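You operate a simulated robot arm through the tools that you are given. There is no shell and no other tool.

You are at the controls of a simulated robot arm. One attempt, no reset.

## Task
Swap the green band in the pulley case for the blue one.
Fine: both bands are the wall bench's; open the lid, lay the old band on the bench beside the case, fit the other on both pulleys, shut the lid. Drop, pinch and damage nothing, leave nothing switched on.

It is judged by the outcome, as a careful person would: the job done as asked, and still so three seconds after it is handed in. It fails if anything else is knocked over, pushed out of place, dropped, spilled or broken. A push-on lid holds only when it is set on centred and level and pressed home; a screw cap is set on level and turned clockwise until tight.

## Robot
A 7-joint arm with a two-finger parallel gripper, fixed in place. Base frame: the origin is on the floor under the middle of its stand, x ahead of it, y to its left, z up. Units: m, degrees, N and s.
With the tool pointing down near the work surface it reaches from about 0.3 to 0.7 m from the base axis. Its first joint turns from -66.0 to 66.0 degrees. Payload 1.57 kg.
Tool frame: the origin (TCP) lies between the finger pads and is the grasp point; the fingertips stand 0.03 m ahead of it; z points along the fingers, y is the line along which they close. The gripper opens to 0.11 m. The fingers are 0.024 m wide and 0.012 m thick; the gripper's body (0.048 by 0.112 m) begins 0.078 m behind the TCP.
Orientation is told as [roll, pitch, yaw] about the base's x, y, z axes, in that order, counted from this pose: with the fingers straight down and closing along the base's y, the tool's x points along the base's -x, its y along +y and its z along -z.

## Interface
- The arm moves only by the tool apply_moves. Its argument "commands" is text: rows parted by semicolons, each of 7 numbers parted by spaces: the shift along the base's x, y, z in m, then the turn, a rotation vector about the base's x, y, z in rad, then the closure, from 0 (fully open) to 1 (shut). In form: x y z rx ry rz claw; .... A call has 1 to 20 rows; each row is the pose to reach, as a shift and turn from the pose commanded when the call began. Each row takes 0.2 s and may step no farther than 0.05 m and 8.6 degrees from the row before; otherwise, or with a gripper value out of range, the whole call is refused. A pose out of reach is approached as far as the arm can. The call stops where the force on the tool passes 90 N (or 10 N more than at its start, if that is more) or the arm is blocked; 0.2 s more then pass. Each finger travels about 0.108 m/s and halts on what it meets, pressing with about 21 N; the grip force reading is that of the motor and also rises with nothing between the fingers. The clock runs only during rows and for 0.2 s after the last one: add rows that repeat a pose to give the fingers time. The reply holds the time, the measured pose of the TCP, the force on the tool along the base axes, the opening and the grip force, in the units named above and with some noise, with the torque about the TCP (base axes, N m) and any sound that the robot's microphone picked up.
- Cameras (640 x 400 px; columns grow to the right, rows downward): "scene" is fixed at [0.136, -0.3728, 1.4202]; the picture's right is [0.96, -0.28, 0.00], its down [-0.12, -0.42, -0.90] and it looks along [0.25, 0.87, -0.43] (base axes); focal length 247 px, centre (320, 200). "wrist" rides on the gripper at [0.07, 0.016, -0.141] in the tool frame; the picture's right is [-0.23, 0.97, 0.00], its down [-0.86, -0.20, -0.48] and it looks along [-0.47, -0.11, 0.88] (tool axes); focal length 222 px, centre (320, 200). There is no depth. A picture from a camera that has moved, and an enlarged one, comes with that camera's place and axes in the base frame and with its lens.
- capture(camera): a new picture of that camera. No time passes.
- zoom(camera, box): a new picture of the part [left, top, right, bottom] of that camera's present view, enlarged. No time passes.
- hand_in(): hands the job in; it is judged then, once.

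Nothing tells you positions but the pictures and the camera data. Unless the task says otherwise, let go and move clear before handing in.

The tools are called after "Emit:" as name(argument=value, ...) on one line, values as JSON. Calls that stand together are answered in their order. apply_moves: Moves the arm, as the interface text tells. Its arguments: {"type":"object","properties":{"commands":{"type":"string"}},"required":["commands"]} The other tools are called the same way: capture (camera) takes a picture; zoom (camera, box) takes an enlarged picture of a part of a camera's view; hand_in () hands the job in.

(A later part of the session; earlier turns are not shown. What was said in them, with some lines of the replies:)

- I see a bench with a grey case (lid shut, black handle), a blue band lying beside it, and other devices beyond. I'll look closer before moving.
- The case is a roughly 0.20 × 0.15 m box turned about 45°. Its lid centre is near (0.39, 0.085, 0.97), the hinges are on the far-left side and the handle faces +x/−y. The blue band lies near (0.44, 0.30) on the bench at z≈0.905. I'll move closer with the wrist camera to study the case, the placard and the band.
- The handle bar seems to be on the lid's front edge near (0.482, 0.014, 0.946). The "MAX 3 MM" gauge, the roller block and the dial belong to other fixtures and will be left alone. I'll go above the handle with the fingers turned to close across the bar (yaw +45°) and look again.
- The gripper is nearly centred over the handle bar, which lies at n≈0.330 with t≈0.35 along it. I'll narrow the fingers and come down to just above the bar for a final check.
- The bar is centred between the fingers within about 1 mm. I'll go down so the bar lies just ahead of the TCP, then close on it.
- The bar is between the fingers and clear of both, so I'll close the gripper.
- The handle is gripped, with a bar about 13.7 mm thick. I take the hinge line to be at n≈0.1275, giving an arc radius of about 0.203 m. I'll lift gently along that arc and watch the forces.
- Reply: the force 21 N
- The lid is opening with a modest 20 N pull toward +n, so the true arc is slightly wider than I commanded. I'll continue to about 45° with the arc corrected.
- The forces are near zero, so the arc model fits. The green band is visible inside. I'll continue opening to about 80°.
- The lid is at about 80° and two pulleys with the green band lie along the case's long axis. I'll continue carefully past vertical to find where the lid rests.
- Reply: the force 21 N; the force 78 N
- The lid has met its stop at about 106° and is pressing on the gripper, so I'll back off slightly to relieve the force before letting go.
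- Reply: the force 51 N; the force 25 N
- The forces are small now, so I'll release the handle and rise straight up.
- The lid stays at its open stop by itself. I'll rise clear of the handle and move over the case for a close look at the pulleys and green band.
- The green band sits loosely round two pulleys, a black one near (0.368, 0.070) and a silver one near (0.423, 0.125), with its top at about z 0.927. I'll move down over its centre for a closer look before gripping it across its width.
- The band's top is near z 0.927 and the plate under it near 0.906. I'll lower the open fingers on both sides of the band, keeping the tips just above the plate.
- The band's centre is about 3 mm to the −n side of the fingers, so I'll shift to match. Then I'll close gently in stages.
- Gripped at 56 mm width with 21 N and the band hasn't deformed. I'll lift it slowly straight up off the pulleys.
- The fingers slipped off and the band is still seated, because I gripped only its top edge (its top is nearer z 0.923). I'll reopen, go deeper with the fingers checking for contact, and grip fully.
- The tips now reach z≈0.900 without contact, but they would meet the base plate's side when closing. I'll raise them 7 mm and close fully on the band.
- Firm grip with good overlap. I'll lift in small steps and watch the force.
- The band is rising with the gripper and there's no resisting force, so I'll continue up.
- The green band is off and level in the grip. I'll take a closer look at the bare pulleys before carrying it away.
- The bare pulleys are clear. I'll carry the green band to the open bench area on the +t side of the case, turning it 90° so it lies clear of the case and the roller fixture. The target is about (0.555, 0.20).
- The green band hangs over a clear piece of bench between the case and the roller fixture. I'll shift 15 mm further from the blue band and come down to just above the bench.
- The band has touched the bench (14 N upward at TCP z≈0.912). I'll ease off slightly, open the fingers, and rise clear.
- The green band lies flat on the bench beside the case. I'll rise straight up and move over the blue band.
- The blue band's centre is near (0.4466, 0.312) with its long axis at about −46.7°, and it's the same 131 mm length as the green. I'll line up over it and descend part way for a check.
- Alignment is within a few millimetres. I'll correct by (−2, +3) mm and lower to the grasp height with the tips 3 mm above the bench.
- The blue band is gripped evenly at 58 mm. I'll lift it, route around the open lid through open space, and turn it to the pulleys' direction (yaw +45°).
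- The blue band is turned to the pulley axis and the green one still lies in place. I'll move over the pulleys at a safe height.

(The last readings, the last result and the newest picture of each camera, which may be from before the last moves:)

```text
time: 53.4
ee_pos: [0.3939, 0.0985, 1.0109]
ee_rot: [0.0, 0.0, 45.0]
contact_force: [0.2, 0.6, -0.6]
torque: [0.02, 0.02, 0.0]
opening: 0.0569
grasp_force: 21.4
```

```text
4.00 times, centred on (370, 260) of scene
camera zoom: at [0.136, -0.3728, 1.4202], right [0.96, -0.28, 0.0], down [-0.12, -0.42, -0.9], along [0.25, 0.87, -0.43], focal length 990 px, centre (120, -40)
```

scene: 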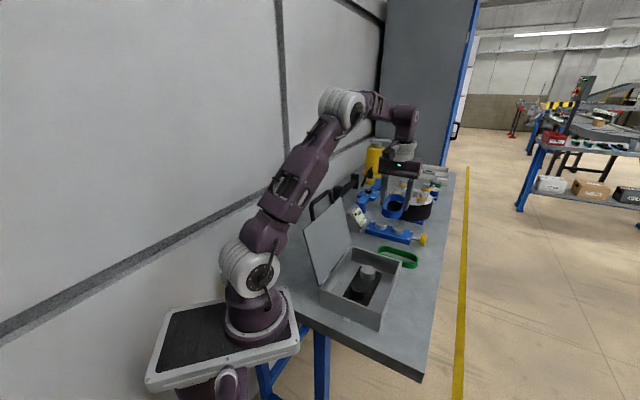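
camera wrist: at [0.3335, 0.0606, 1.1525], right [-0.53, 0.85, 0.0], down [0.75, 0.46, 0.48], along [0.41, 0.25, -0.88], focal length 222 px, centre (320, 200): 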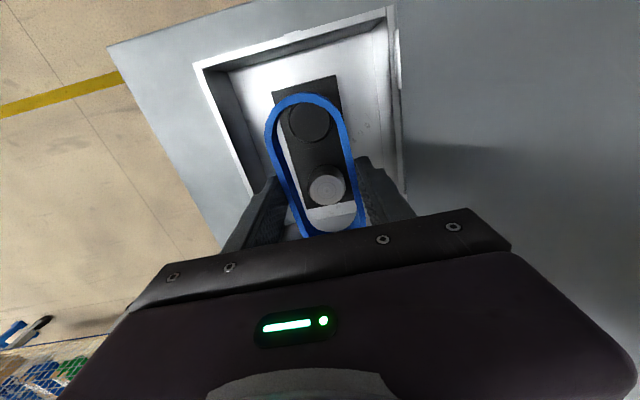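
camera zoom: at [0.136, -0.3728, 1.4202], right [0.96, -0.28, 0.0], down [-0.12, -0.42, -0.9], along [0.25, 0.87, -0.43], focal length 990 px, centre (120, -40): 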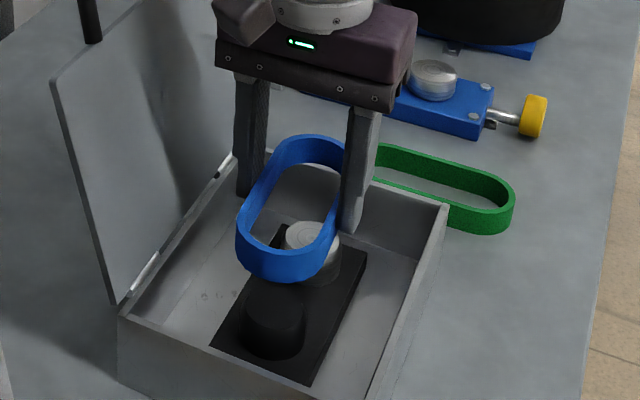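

Relative to the held band, the pulleys are about 1.5–2 mm to +n and 1 mm to +t. I'll correct that and lower until the band is just above the pulley tops, then check again.

Emit:
apply_moves(commands="0.0018 -0.0004 -0.01 0 0 0 0.8; 0.0018 -0.0004 -0.025 0 0 0 0.8; 0.0018 -0.0004 -0.038 0 0 0 0.8; 0.0018 -0.0004 -0.038 0 0 0 0.8")

Emit:
zoom(camera="wrist", box=[240, 70, 400, 240])

Emit:
zoom(camera="scene", box=[340, 230, 400, 310])

```text
time: 54.4
ee_pos: [0.3972, 0.0991, 0.9724]
ee_rot: [0.0, 0.0, 44.9]
contact_force: [0.3, 0.5, 0.0]
torque: [0.0, -0.03, 0.0]
opening: 0.0568
grasp_force: 20.8
```

```text
2.35 times, centred on (320, 155) of wrist
camera zoom: at [0.3367, 0.0607, 1.1144], right [-0.53, 0.85, 0.0], down [0.75, 0.46, 0.48], along [0.41, 0.25, -0.88], focal length 523 px, centre (320, 306)
```

zoom: 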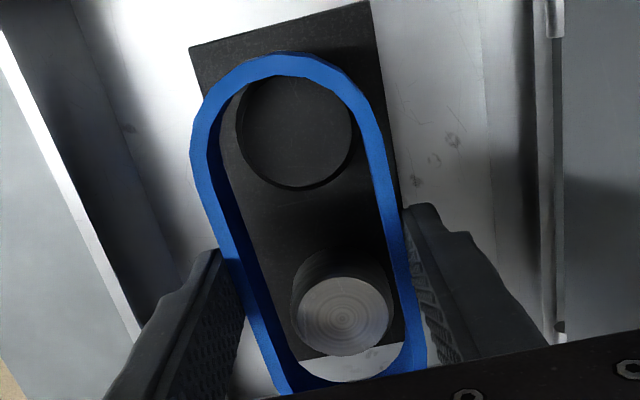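

```text
5.00 times, centred on (370, 270) of scene
camera zoom: at [0.136, -0.3728, 1.4202], right [0.96, -0.28, 0.0], down [-0.12, -0.42, -0.9], along [0.25, 0.87, -0.43], focal length 1237 px, centre (70, -150)
```

zoom: 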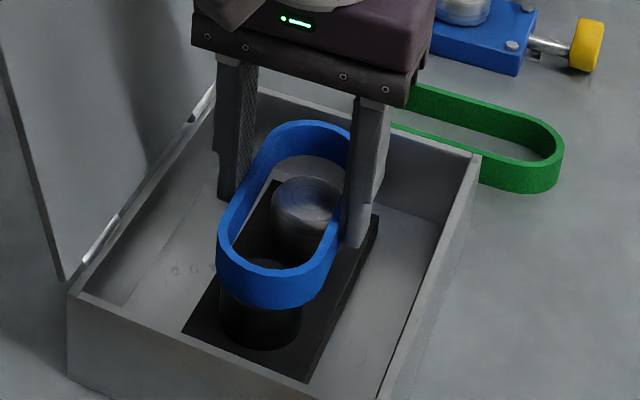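

Emit:
zoom(camera="wrist", box=[270, 80, 350, 140])

Emit:
zoom(camera="wrist", box=[290, 170, 370, 240])

```text
6.67 times, centred on (310, 110) of wrist
camera zoom: at [0.3367, 0.0607, 1.1144], right [-0.53, 0.85, 0.0], down [0.75, 0.46, 0.48], along [0.41, 0.25, -0.88], focal length 1481 px, centre (387, 800)
```

zoom: 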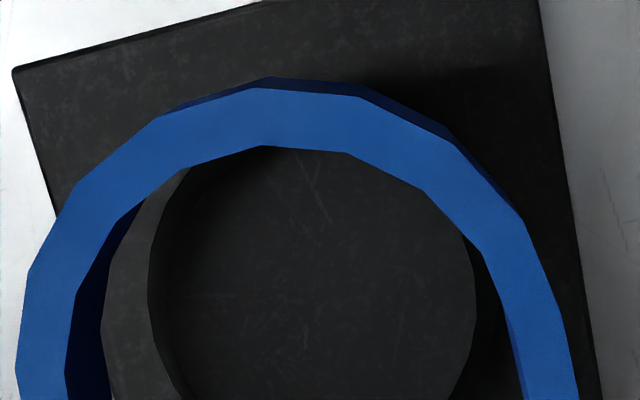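

```text
5.71 times, centred on (330, 205) of wrist
camera zoom: at [0.3367, 0.0607, 1.1144], right [-0.53, 0.85, 0.0], down [0.75, 0.46, 0.48], along [0.41, 0.25, -0.88], focal length 1269 px, centre (263, 171)
```

zoom: 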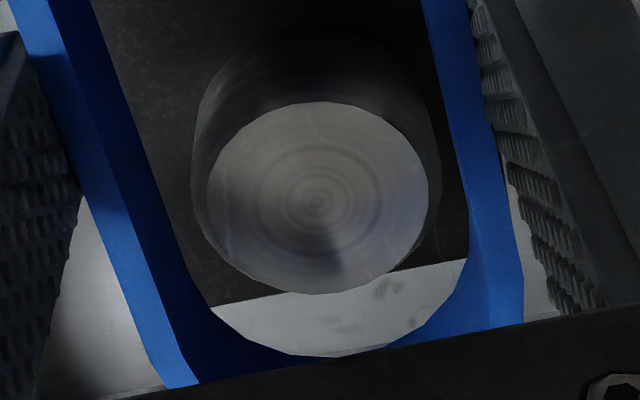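

The pulley midpoint is about 2 mm to −t of the held band, and the reading from where the green one sat agrees. I'll shift by that and lower to just at the pulley tops.

Emit:
apply_moves(commands="-0.0014 -0.0014 -0.002 0 0 0 0.8; -0.0014 -0.0014 -0.005 0 0 0 0.8; -0.0014 -0.0014 -0.005 0 0 0 0.8")

Emit:
zoom(camera="wrist", box=[270, 80, 350, 140])

Emit:
zoom(camera="wrist", box=[290, 170, 370, 240])

Emit:
zoom(camera="scene", box=[350, 240, 400, 300])

```text
time: 55.2
ee_pos: [0.3938, 0.096, 0.9667]
ee_rot: [0.1, 0.0, 45.1]
contact_force: [0.0, 0.2, -0.9]
torque: [0.02, 0.0, 0.01]
opening: 0.0565
grasp_force: 21.7
```

```text
6.67 times, centred on (310, 110) of wrist
camera zoom: at [0.3349, 0.059, 1.1089], right [-0.53, 0.85, 0.0], down [0.75, 0.46, 0.48], along [0.41, 0.25, -0.88], focal length 1481 px, centre (387, 800)
```

zoom: 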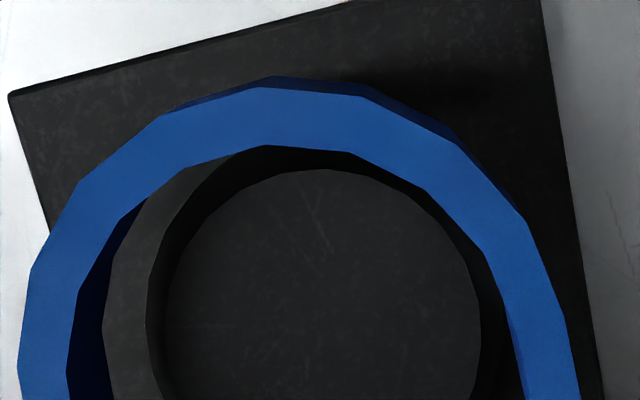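

```text
5.71 times, centred on (330, 205) of wrist
camera zoom: at [0.3349, 0.059, 1.1089], right [-0.53, 0.85, 0.0], down [0.75, 0.46, 0.48], along [0.41, 0.25, -0.88], focal length 1269 px, centre (263, 171)
```

zoom: 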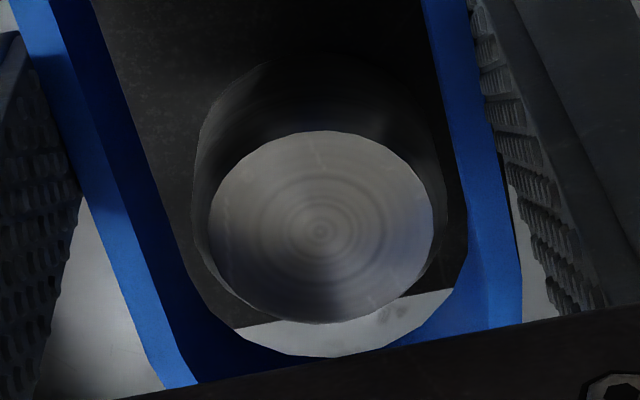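

```text
6.67 times, centred on (375, 270) of scene
camera zoom: at [0.136, -0.3728, 1.4202], right [0.96, -0.28, 0.0], down [-0.12, -0.42, -0.9], along [0.25, 0.87, -0.43], focal length 1649 px, centre (-47, -267)
```

zoom: 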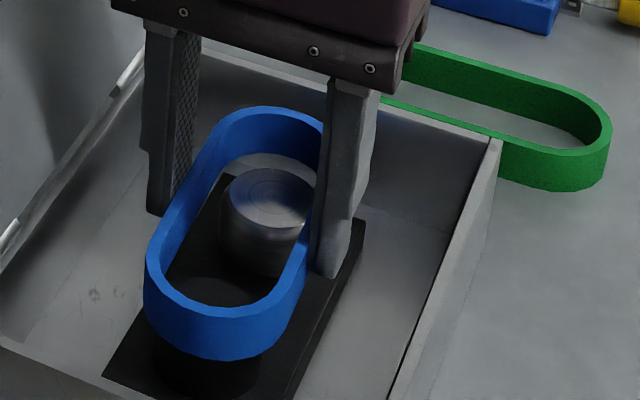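

The band's opening now surrounds both pulleys with about 2–3 mm clearance all round. I'll lower it slowly over them.

Emit:
apply_moves(commands="0 0 -0.003 0 0 0 0.8; 0 0 -0.006 0 0 0 0.8; 0 0 -0.009 0 0 0 0.8; 0 0 -0.009 0 0 0 0.8")

Emit:
zoom(camera="scene", box=[350, 240, 400, 300])

Emit:
zoom(camera="wrist", box=[240, 70, 400, 240])

```text
time: 56.2
ee_pos: [0.3959, 0.095, 0.9583]
ee_rot: [0.0, -0.1, 45.1]
contact_force: [-1.6, 2.8, 2.6]
torque: [0.08, 0.16, -0.14]
opening: 0.0564
grasp_force: 20.6
```

```text
6.67 times, centred on (375, 270) of scene
camera zoom: at [0.1359, -0.3728, 1.4202], right [0.96, -0.28, 0.0], down [-0.12, -0.42, -0.9], along [0.25, 0.87, -0.43], focal length 1649 px, centre (-47, -267)
```

zoom: 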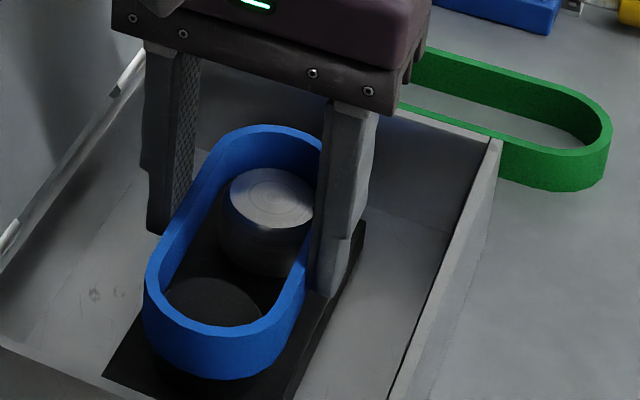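

```text
2.35 times, centred on (320, 155) of wrist
camera zoom: at [0.335, 0.0584, 1.0994], right [-0.53, 0.85, 0.0], down [0.75, 0.46, 0.48], along [0.41, 0.25, -0.88], focal length 523 px, centre (320, 306)
```

zoom: 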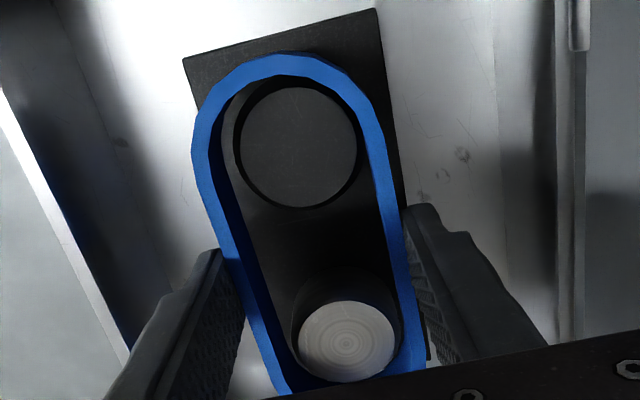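

There's a light side touch of about 3 N, so I'll shift 1 mm toward −n and continue down in small steps.

Emit:
apply_moves(commands="-0.0007 0.0007 0 0 0 0 0.8; -0.0007 0.0007 -0.003 0 0 0 0.8; -0.0007 0.0007 -0.006 0 0 0 0.8; -0.0007 0.0007 -0.006 0 0 0 0.8")

Emit:
zoom(camera="scene", box=[350, 240, 400, 300])

Emit:
zoom(camera="wrist", box=[240, 70, 400, 240])

```text
time: 57.2
ee_pos: [0.3944, 0.098, 0.9535]
ee_rot: [0.0, 0.0, 45.1]
contact_force: [1.0, 0.8, -0.3]
torque: [0.03, -0.04, 0.02]
opening: 0.0565
grasp_force: 21.2
```

```text
6.67 times, centred on (375, 270) of scene
camera zoom: at [0.136, -0.3728, 1.4202], right [0.96, -0.28, 0.0], down [-0.12, -0.42, -0.9], along [0.25, 0.87, -0.43], focal length 1649 px, centre (-47, -267)
```

zoom: 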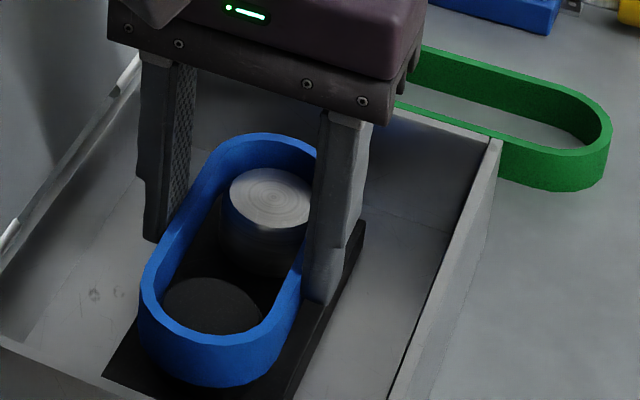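

```text
2.35 times, centred on (320, 155) of wrist
camera zoom: at [0.3341, 0.0597, 1.094], right [-0.53, 0.85, 0.0], down [0.75, 0.46, 0.48], along [0.41, 0.25, -0.88], focal length 523 px, centre (320, 306)
```

zoom: 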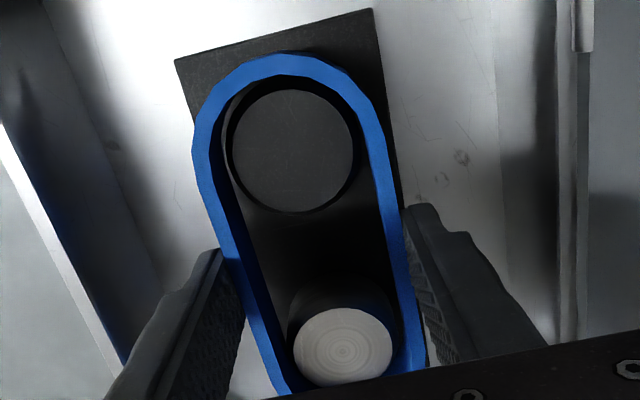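

Force is zero and the band surrounds both pulleys. I'll continue down.

Emit:
apply_moves(commands="0 0 -0.003 0 0 0 0.8; 0 0 -0.006 0 0 0 0.8; 0 0 -0.008 0 0 0 0.8; 0 0 -0.008 0 0 0 0.8")

Emit:
zoom(camera="scene", box=[350, 240, 400, 300])

Emit:
zoom(camera="wrist", box=[240, 70, 400, 240])

```text
time: 58.2
ee_pos: [0.3945, 0.0988, 0.9437]
ee_rot: [0.0, 0.0, 45.0]
contact_force: [0.5, -0.4, -0.3]
torque: [0.01, -0.03, -0.01]
opening: 0.0561
grasp_force: 20.9
```

```text
6.67 times, centred on (375, 270) of scene
camera zoom: at [0.136, -0.3728, 1.4202], right [0.96, -0.28, 0.0], down [-0.12, -0.42, -0.9], along [0.25, 0.87, -0.43], focal length 1649 px, centre (-47, -267)
```

zoom: 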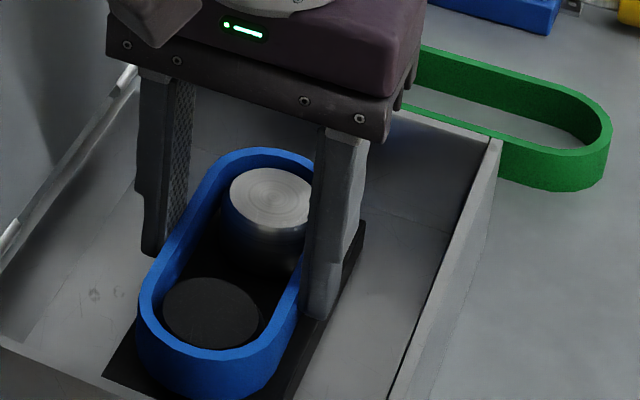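

```text
2.35 times, centred on (320, 155) of wrist
camera zoom: at [0.3342, 0.0602, 1.0858], right [-0.53, 0.85, 0.0], down [0.75, 0.46, 0.48], along [0.41, 0.25, -0.88], focal length 523 px, centre (320, 306)
```

zoom: 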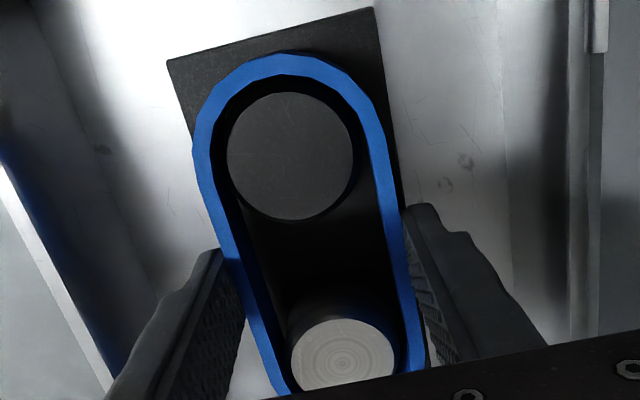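

Emit:
apply_moves(commands="0 0 -0.002 0 0 0 0.8; 0 0 -0.004 0 0 0 0.8; 0 0 -0.004 0 0 0 0.8")

Emit:
zoom(camera="scene", box=[350, 240, 400, 300])

```text
time: 59.0
ee_pos: [0.3936, 0.0984, 0.9408]
ee_rot: [0.0, 0.0, 45.0]
contact_force: [1.0, -0.6, 0.6]
torque: [-0.03, -0.11, -0.08]
opening: 0.0562
grasp_force: 20.7
```

```text
6.67 times, centred on (375, 270) of scene
camera zoom: at [0.136, -0.3729, 1.4202], right [0.96, -0.28, 0.0], down [-0.12, -0.42, -0.9], along [0.25, 0.87, -0.43], focal length 1649 px, centre (-47, -267)
```

zoom: 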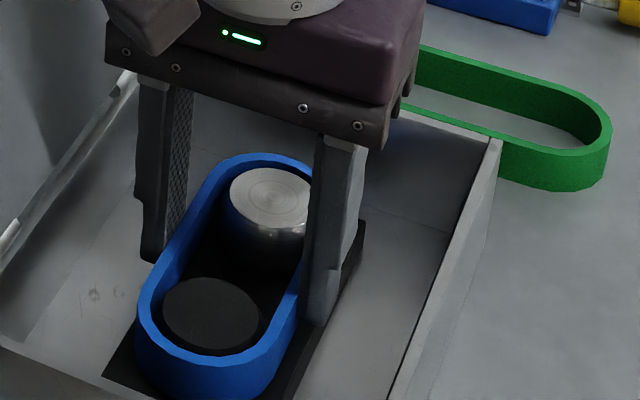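

Emit:
apply_moves(commands="0 0 -0.001 0 0 0 0.8; 0 0 -0.002 0 0 0 0.8; 0 0 -0.002 0 0 0 0.8")

Emit:
zoom(camera="scene", box=[350, 240, 400, 300])

```text
time: 59.8
ee_pos: [0.3943, 0.0989, 0.938]
ee_rot: [-0.1, 0.0, 44.9]
contact_force: [-1.4, 4.2, 2.7]
torque: [0.16, 0.06, 0.08]
opening: 0.0562
grasp_force: 20.9
```

```text
6.67 times, centred on (375, 270) of scene
camera zoom: at [0.1359, -0.3727, 1.4202], right [0.96, -0.28, 0.0], down [-0.12, -0.42, -0.9], along [0.25, 0.87, -0.43], focal length 1649 px, centre (-47, -267)
```

zoom: 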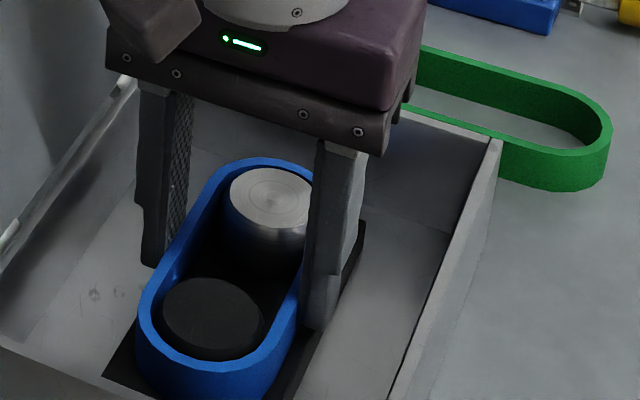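

Emit:
apply_moves(commands="0 0 -0.001 0 0 0 0.8; 0 0 -0.0015 0 0 0 0.8; 0 0 -0.0015 0 0 0 0.8")

Emit:
zoom(camera="scene", box=[350, 240, 400, 300])

Emit:
zoom(camera="wrist", box=[240, 70, 400, 240])

```text
time: 60.6
ee_pos: [0.3954, 0.0979, 0.9356]
ee_rot: [0.0, -0.1, 45.0]
contact_force: [-6.1, 3.7, 29.9]
torque: [0.19, 0.2, 0.25]
opening: 0.0564
grasp_force: 21.5
```

```text
6.67 times, centred on (375, 270) of scene
camera zoom: at [0.1354, -0.3729, 1.4203], right [0.96, -0.28, 0.0], down [-0.12, -0.42, -0.9], along [0.25, 0.87, -0.43], focal length 1649 px, centre (-47, -267)
```

zoom: 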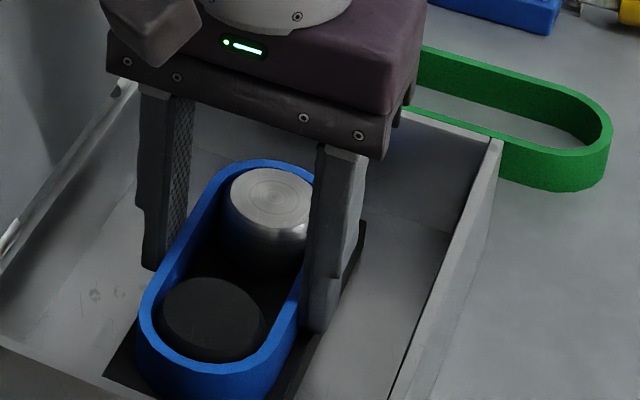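

```text
2.35 times, centred on (320, 155) of wrist
camera zoom: at [0.3342, 0.0601, 1.078], right [-0.53, 0.85, 0.0], down [0.74, 0.46, 0.48], along [0.41, 0.25, -0.88], focal length 523 px, centre (320, 306)
```

zoom: 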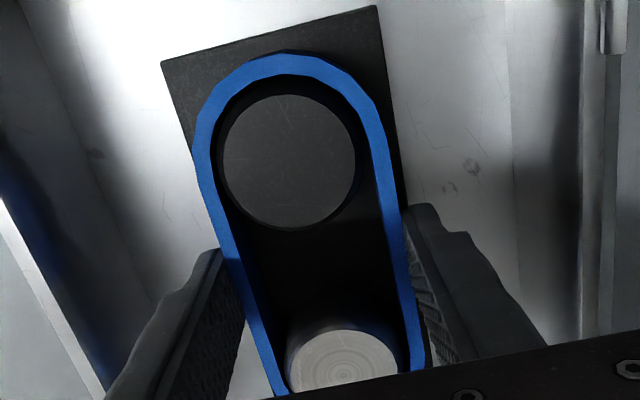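

The band is bottomed at the same height the green one sat (30 N upward). I'll ease off and open the fingers slowly.

Emit:
apply_moves(commands="0 0 0.001 0 0 0 0.8; 0 0 0.001 0 0 0 0.5; 0 0 0.001 0 0 0 0.44; 0 0 0.001 0 0 0 0.38; 0 0 0.001 0 0 0 0.33; 0 0 0.001 0 0 0 0.33")

Emit:
zoom(camera="wrist", box=[240, 70, 400, 240])

Emit:
zoom(camera="scene", box=[350, 240, 400, 300])

```text
time: 62.0
ee_pos: [0.3954, 0.098, 0.9354]
ee_rot: [0.0, 0.0, 45.0]
contact_force: [0.3, 0.5, 0.4]
torque: [0.02, 0.0, 0.03]
opening: 0.0738
grasp_force: 0.0
```

```text
2.35 times, centred on (320, 155) of wrist
camera zoom: at [0.3348, 0.0598, 1.0787], right [-0.53, 0.85, 0.0], down [0.75, 0.46, 0.48], along [0.41, 0.25, -0.88], focal length 523 px, centre (320, 306)
```

zoom: 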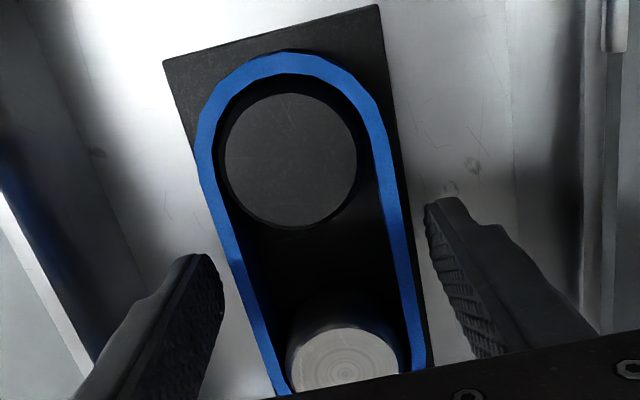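

```text
6.67 times, centred on (375, 270) of scene
camera zoom: at [0.136, -0.3728, 1.4202], right [0.96, -0.28, 0.0], down [-0.12, -0.42, -0.9], along [0.25, 0.87, -0.43], focal length 1649 px, centre (-47, -267)
```

zoom: 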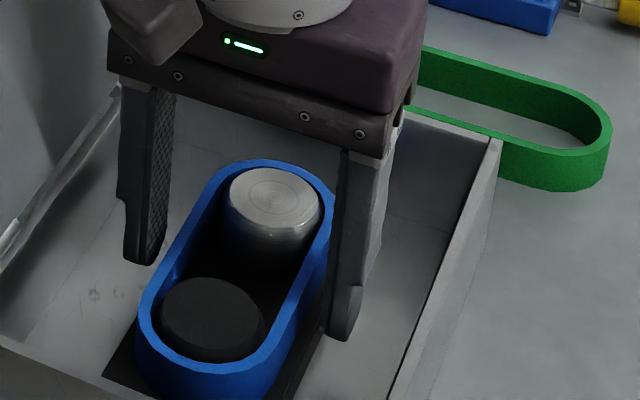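

The fingers are clear and the blue band stays seated. I'll rise straight up and check it.

Emit:
apply_moves(commands="0 0 0.01 0 0 0 0.33; 0 0 0.03 0 0 0 0.33; 0 0 0.07 0 0 0 0.33; 0 0 0.11 0 0 0 0.33; 0 0 0.15 0 0 0 0.33; 0 0 0.19 0 0 0 0.33; 0 0 0.23 0 0 0 0.33; 0 0 0.26 0 0 0 0.33")

Emit:
zoom(camera="wrist", box=[250, 50, 390, 200])

Emit:
zoom(camera="scene", box=[340, 240, 410, 310])

Emit:
capture(camera="scene")

```text
time: 63.8
ee_pos: [0.3938, 0.0972, 1.1976]
ee_rot: [0.0, 0.0, 45.0]
contact_force: [-0.1, 0.1, -0.6]
torque: [0.03, 0.0, -0.01]
opening: 0.0738
grasp_force: 0.1
```

```text
2.67 times, centred on (320, 125) of wrist
camera zoom: at [0.3343, 0.0589, 1.339], right [-0.53, 0.85, 0.0], down [0.75, 0.46, 0.48], along [0.41, 0.25, -0.88], focal length 592 px, centre (320, 400)
```

zoom: 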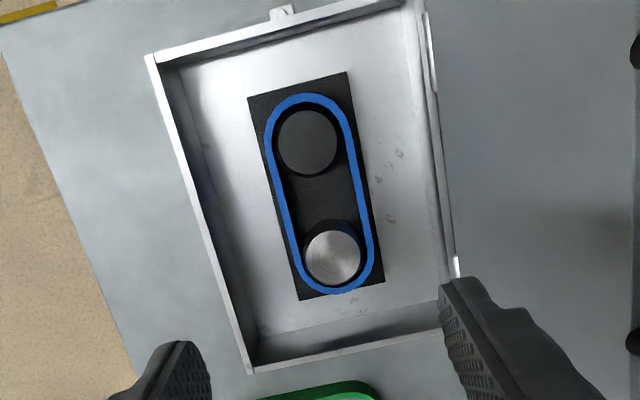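

```text
5.71 times, centred on (375, 275) of scene
camera zoom: at [0.136, -0.3728, 1.4202], right [0.96, -0.28, 0.0], down [-0.12, -0.42, -0.9], along [0.25, 0.87, -0.43], focal length 1414 px, centre (6, -229)
```

zoom: 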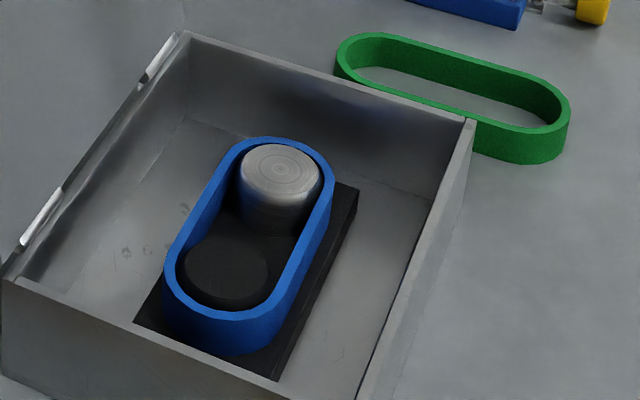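

```text
taken
```

scene: 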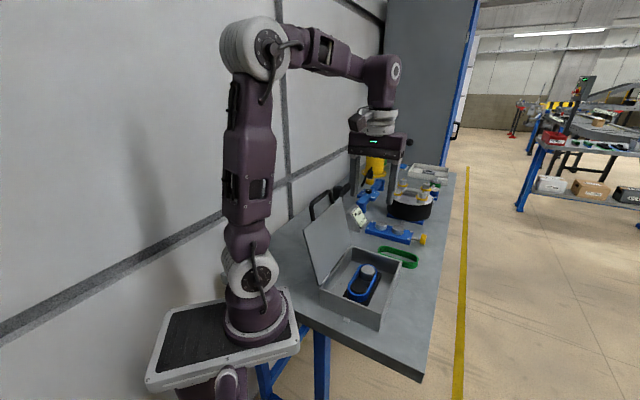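

The blue band is on both pulleys and seated level. The green one lies on the bench beside the case. Next is the lid: I'll return above the handle bar of the open lid.

Emit:
apply_moves(commands="-0.0237 0.025 0.005 0 0 0 0.5; -0.0474 0.05 0.01 0 0 0 0.6; -0.071 0.075 0.01 0 0 0 0.68; -0.0947 0.1 0.01 0 0 0 0.68; -0.0947 0.1 0.01 0 0 0 0.68")

Emit:
zoom(camera="wrist", box=[240, 60, 400, 230])

Emit:
zoom(camera="scene", box=[260, 130, 400, 270])

```text
time: 65.0
ee_pos: [0.2986, 0.2022, 1.2061]
ee_rot: [0.0, 0.1, 45.1]
contact_force: [-0.5, -0.1, 0.1]
torque: [0.04, -0.01, 0.03]
opening: 0.0351
grasp_force: 0.0
```

```text
2.35 times, centred on (320, 145) of wrist
camera zoom: at [0.2387, 0.1631, 1.3477], right [-0.53, 0.85, 0.0], down [0.75, 0.46, 0.48], along [0.41, 0.25, -0.88], focal length 523 px, centre (320, 329)
```

zoom: 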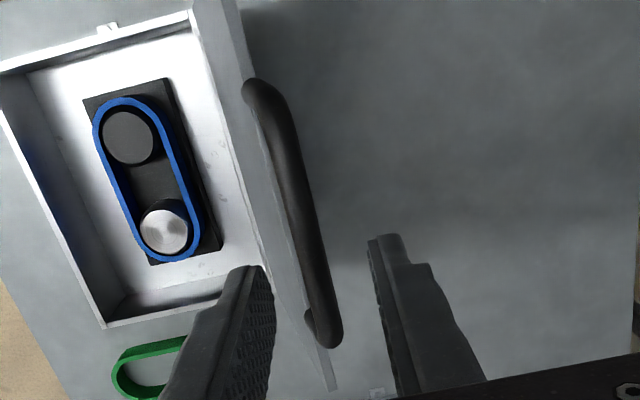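

```text
2.86 times, centred on (330, 200) of scene
camera zoom: at [0.136, -0.3728, 1.4202], right [0.96, -0.28, 0.0], down [-0.12, -0.42, -0.9], along [0.25, 0.87, -0.43], focal length 707 px, centre (291, 200)
```

zoom: 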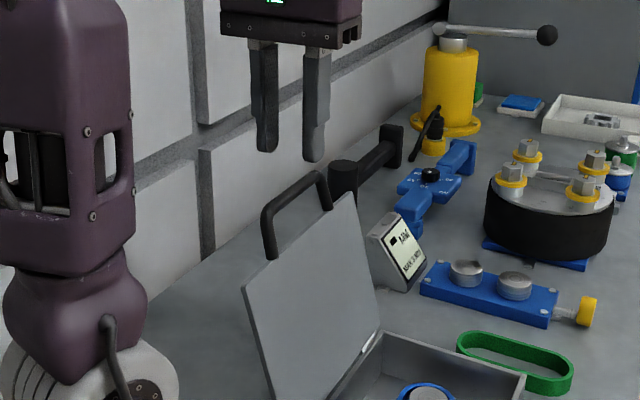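

The bar is about 6 mm to the +n side of the fingers, so I'll correct and descend astride it.

Emit:
apply_moves(commands="0.0042 -0.0042 0 0 0 0 0.68; 0.0042 -0.0042 -0.02 0 0 0 0.68; 0.0042 -0.0042 -0.04 0 0 0 0.68; 0.0042 -0.0042 -0.052 0 0 0 0.68; 0.0042 -0.0042 -0.052 0 0 0 0.68")

Emit:
zoom(camera="wrist", box=[240, 60, 400, 230])

Emit:
zoom(camera="scene", box=[270, 140, 370, 250])

```text
time: 66.2
ee_pos: [0.3035, 0.1929, 1.1552]
ee_rot: [0.0, 0.0, 44.9]
contact_force: [-0.2, 0.0, 0.8]
torque: [0.01, 0.01, 0.02]
opening: 0.0353
grasp_force: 0.0
```

```text
2.35 times, centred on (320, 145) of wrist
camera zoom: at [0.2428, 0.1552, 1.2966], right [-0.53, 0.85, 0.0], down [0.75, 0.46, 0.48], along [0.41, 0.25, -0.88], focal length 523 px, centre (320, 329)
```

zoom: 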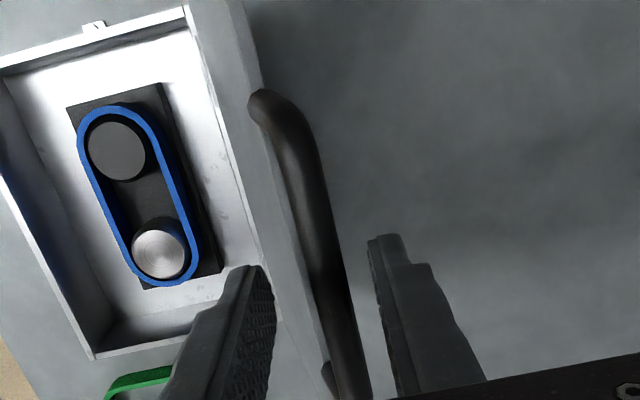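

```text
3.64 times, centred on (320, 195) of scene
camera zoom: at [0.136, -0.3728, 1.4202], right [0.96, -0.28, 0.0], down [-0.12, -0.42, -0.9], along [0.25, 0.87, -0.43], focal length 900 px, centre (320, 218)
```

zoom: 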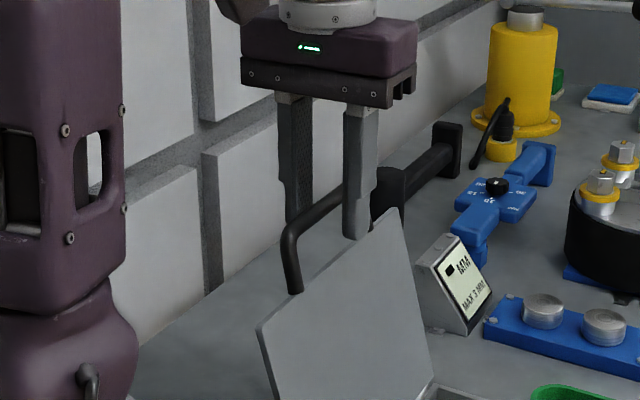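

Emit:
apply_moves(commands="-0.001 0.001 0 0 0 0 0.78; -0.001 0.001 0 0 0 0 0.88; -0.001 0.001 0 0 0 0 1; -0.001 0.001 0 0 0 0 1")

```text
time: 67.2
ee_pos: [0.3021, 0.1953, 1.1559]
ee_rot: [0.0, -0.1, 45.0]
contact_force: [-0.5, 0.9, 3.7]
torque: [-0.07, 0.08, -0.02]
opening: 0.0138
grasp_force: 30.1
```

The handle is gripped again. I'll close the lid along the same arc in reverse, slowly, checking forces part way.

Emit:
apply_moves(commands="0.0119 -0.0119 0.0037 0 0 0 1; 0.0243 -0.0243 0.006 0 0 0 1; 0.0368 -0.0368 0.0068 0 0 0 1; 0.0493 -0.0493 0.006 0 0 0 1; 0.0618 -0.0618 0.0037 0 0 0 1")

```text
time: 68.4
ee_pos: [0.365, 0.1318, 1.1613]
ee_rot: [0.0, -0.1, 45.0]
contact_force: [-5.3, -2.2, 2.6]
torque: [-0.15, 0.37, 0.04]
opening: 0.0137
grasp_force: 30.3
```

Emit:
apply_moves(commands="0.0122 -0.0122 -0.0038 0 0 0 1; 0.0241 -0.0241 -0.0091 0 0 0 1; 0.0357 -0.0357 -0.0159 0 0 0 1; 0.0468 -0.0468 -0.0241 0 0 0 1; 0.0573 -0.0573 -0.0336 0 0 0 1; 0.0673 -0.0673 -0.0444 0 0 0 1; 0.0765 -0.0765 -0.0564 0 0 0 1")

Emit:
zoom(camera="scene", box=[310, 190, 450, 330])

```text
time: 70.0
ee_pos: [0.4403, 0.0567, 1.102]
ee_rot: [0.1, 0.0, 45.1]
contact_force: [-3.9, 8.9, -8.0]
torque: [0.36, -0.11, -0.06]
opening: 0.0135
grasp_force: 30.5
```

```text
2.86 times, centred on (380, 260) of scene
camera zoom: at [0.136, -0.3725, 1.4203], right [0.96, -0.28, 0.0], down [-0.12, -0.42, -0.9], along [0.25, 0.87, -0.43], focal length 707 px, centre (149, 29)
```

zoom: 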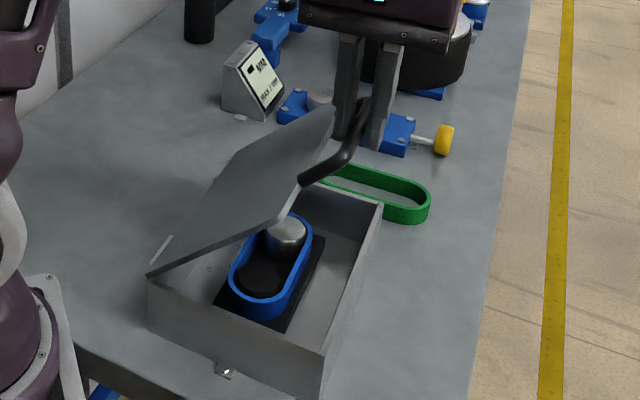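

Emit:
apply_moves(commands="0.0085 -0.0085 -0.013 0 0 0 1; 0.0161 -0.0161 -0.0271 0 0 0 1; 0.0228 -0.0228 -0.0420 0 0 0 1; 0.0286 -0.0286 -0.0577 0 0 0 1; 0.0334 -0.0334 -0.0741 0 0 0 1; 0.0372 -0.0372 -0.0910 0 0 0 1")

Emit:
zoom(camera="scene", box=[310, 190, 450, 330])

```text
time: 71.4
ee_pos: [0.4784, 0.0199, 1.0145]
ee_rot: [0.2, 0.1, 45.0]
contact_force: [-8.5, 11.4, -3.8]
torque: [0.31, 0.13, -0.01]
opening: 0.014
grasp_force: 29.8
```

```text
2.86 times, centred on (380, 260) of scene
camera zoom: at [0.1358, -0.3725, 1.4203], right [0.96, -0.28, 0.0], down [-0.12, -0.42, -0.9], along [0.25, 0.87, -0.43], focal length 707 px, centre (149, 29)
```

zoom: 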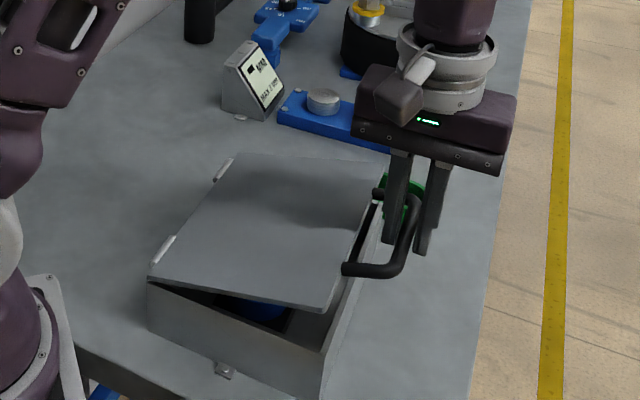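

Emit:
apply_moves(commands="0.0012 -0.0012 -0.0087 0 0 0 1; 0.0023 -0.0023 -0.0172 0 0 0 1; 0.0031 -0.0031 -0.026 0 0 0 1; 0.0038 -0.0038 -0.0348 0 0 0 1; 0.0041 -0.0041 -0.0420 0 0 0 1; 0.0043 -0.0043 -0.0470 0 0 0 1; 0.0043 -0.0043 -0.0470 0 0 0 1")

Emit:
zoom(camera="scene", box=[310, 220, 430, 330])

```text
time: 73.0
ee_pos: [0.4829, 0.0156, 0.9641]
ee_rot: [0.1, -0.1, 45.0]
contact_force: [-10.4, -3.2, -1.7]
torque: [0.08, 0.08, 0.01]
opening: 0.0137
grasp_force: 29.5
```

```text
3.64 times, centred on (370, 275) of scene
camera zoom: at [0.1357, -0.3729, 1.4202], right [0.96, -0.28, 0.0], down [-0.12, -0.42, -0.9], along [0.25, 0.87, -0.43], focal length 900 px, centre (138, -73)
```

zoom: 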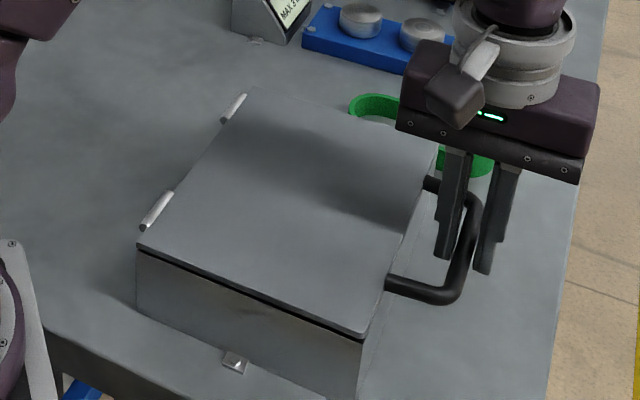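

Nearly closed, and the lid is free. I'll lower the last few millimetres in small steps and watch the vertical force.

Emit:
apply_moves(commands="0 0 -0.002 0 0 0 1; 0 0 -0.004 0 0 0 1; 0 0 -0.006 0 0 0 1; 0 0 -0.006 0 0 0 1")

Emit:
zoom(camera="scene", box=[310, 220, 430, 330])

```text
time: 74.0
ee_pos: [0.4841, 0.0146, 0.96]
ee_rot: [-0.1, -0.1, 45.2]
contact_force: [-5.0, 6.1, 21.4]
torque: [0.16, 0.06, -0.06]
opening: 0.0136
grasp_force: 30.5
```

```text
3.64 times, centred on (370, 275) of scene
camera zoom: at [0.1355, -0.3727, 1.4203], right [0.96, -0.28, 0.0], down [-0.12, -0.42, -0.9], along [0.25, 0.87, -0.43], focal length 900 px, centre (138, -73)
```

zoom: 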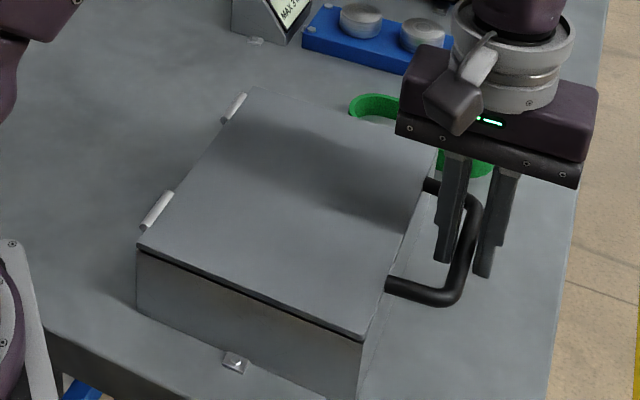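

The lid rests closed with 21 N of support, and the picture matches the original closed position. I'll release the handle and rise clear.

Emit:
apply_moves(commands="0 0 0.001 0 0 0 1; 0 0 0.001 0 0 0 0.9; 0 0 0.001 0 0 0 0.8; 0 0 0.001 0 0 0 0.7; 0 0 0.001 0 0 0 0.7")

Emit:
zoom(camera="scene", box=[310, 220, 430, 330])

Emit:
zoom(camera="wrist", box=[240, 60, 400, 230])

```text
time: 75.2
ee_pos: [0.4822, 0.0147, 0.9617]
ee_rot: [0.0, 0.0, 44.9]
contact_force: [-0.3, 0.2, 0.3]
torque: [0.01, 0.01, 0.02]
opening: 0.0332
grasp_force: 0.1
```

```text
3.64 times, centred on (370, 275) of scene
camera zoom: at [0.136, -0.3728, 1.4202], right [0.96, -0.28, 0.0], down [-0.12, -0.42, -0.9], along [0.25, 0.87, -0.43], focal length 900 px, centre (138, -73)
```

zoom: 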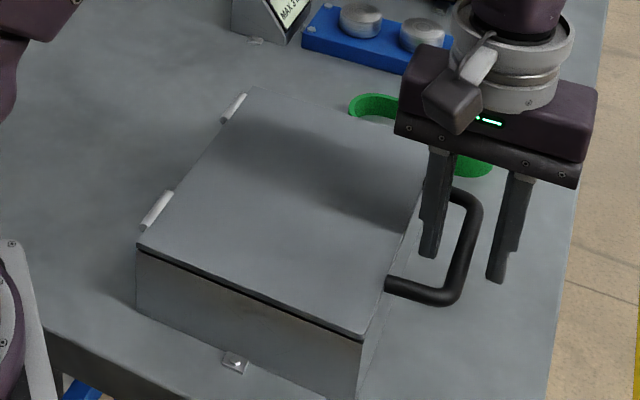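

```text
2.35 times, centred on (320, 145) of wrist
camera zoom: at [0.4227, -0.023, 1.1023], right [-0.53, 0.85, 0.0], down [0.75, 0.46, 0.48], along [0.41, 0.25, -0.88], focal length 523 px, centre (320, 329)
```

zoom: 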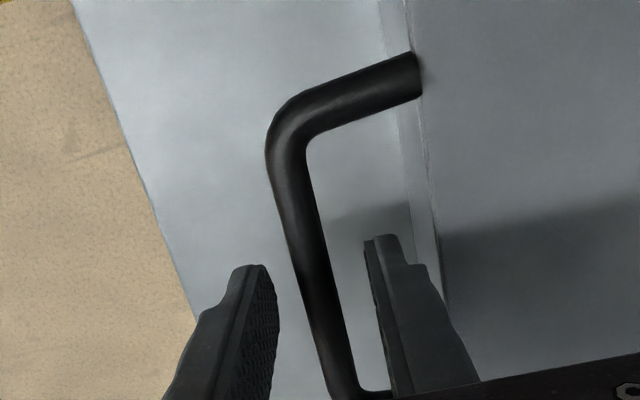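

Emit:
apply_moves(commands="0 0 0.02 0 0 0 0.7; 0 0 0.05 0 0 0 0.7; 0 0 0.09 0 0 0 0.7; 0 0 0.13 0 0 0 0.7; 0 0 0.17 0 0 0 0.7; 0 0 0.21 0 0 0 0.7; 0 0 0.25 0 0 0 0.7; 0 0 0.25 0 0 0 0.7")

Emit:
zoom(camera="scene", box=[300, 220, 460, 320])

Emit:
capture(camera="scene")

Emit:
capture(camera="wrist")

Emit:
zoom(camera="scene", box=[360, 250, 430, 340])

```text
time: 77.0
ee_pos: [0.4804, 0.0173, 1.2131]
ee_rot: [0.1, 0.0, 45.0]
contact_force: [-0.2, 0.0, -0.7]
torque: [-0.04, 0.01, 0.01]
opening: 0.0332
grasp_force: 0.1
```

```text
4.00 times, centred on (380, 270) of scene
camera zoom: at [0.136, -0.3728, 1.4202], right [0.96, -0.28, 0.0], down [-0.12, -0.42, -0.9], along [0.25, 0.87, -0.43], focal length 990 px, centre (80, -80)
```

zoom: 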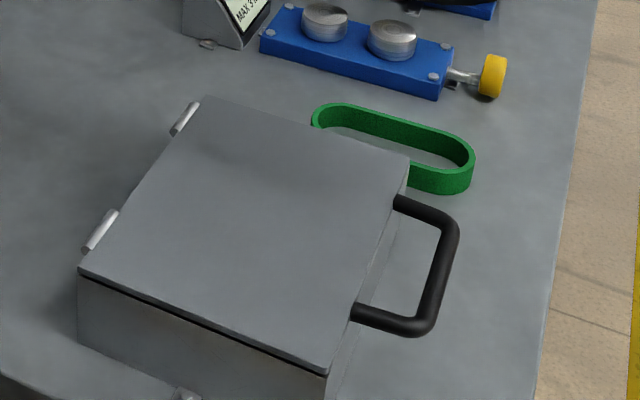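

```text
taken
```

scene: 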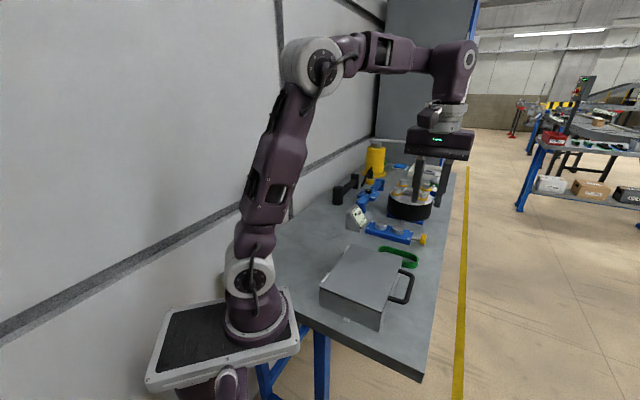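

```text
taken
camera wrist: at [0.4199, -0.0202, 1.3537], right [-0.53, 0.85, 0.0], down [0.75, 0.46, 0.48], along [0.41, 0.25, -0.88], focal length 222 px, centre (320, 200)
```

wrist: 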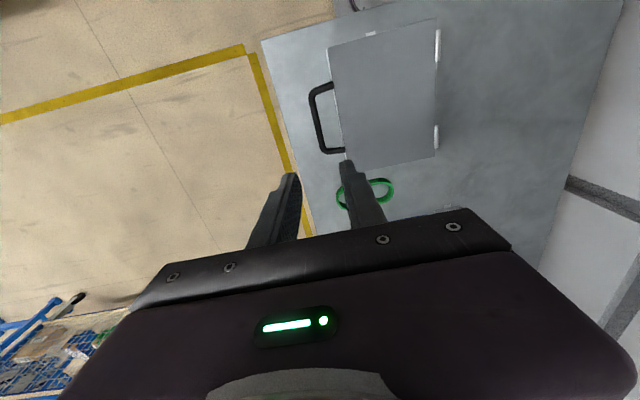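

```text
4.44 times, centred on (395, 295) of scene
camera zoom: at [0.136, -0.3728, 1.4202], right [0.96, -0.28, 0.0], down [-0.12, -0.42, -0.9], along [0.25, 0.87, -0.43], focal length 1100 px, centre (-13, -222)
```

zoom: 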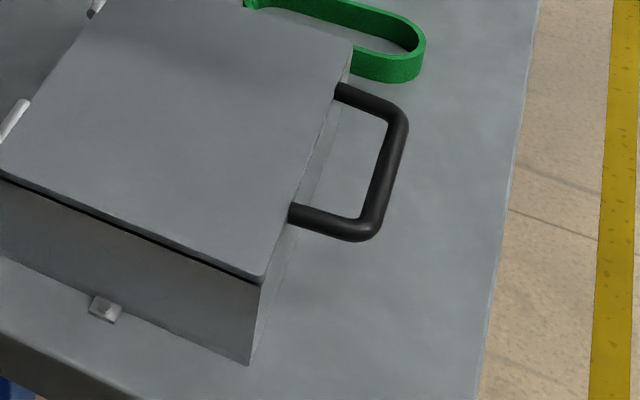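

The lid is shut exactly where it began, with the blue band on both pulleys inside and nothing caught in the lid. The green band lies flat on the bench beside the case, and the nearby fixtures look as they did at the start. The arm is clear, so I'm handing in.

Emit:
hand_in()

```text
The job is handed in.
```

I swapped the bands: the blue one is now on both pulleys in the case. The lid is shut, in the same position as at the start.

- **Green band:** it lies flat on the bench, at the end of the case nearest the roller fixture.
- **First grip:** my first try at lifting the green band slipped off its top edge and moved it only a few millimetres. The second, deeper grip lifted it cleanly. Nothing was dropped.
- **Lid stop:** while opening, I pushed the lid against its stop harder than intended (about 80 N) before backing off. I saw no damage.
- **Surroundings:** I saw nothing else moved in the final pictures, and I switched nothing on. The gripper has let go and is clear of the bench.

I handed the job in; no result has come back yet.
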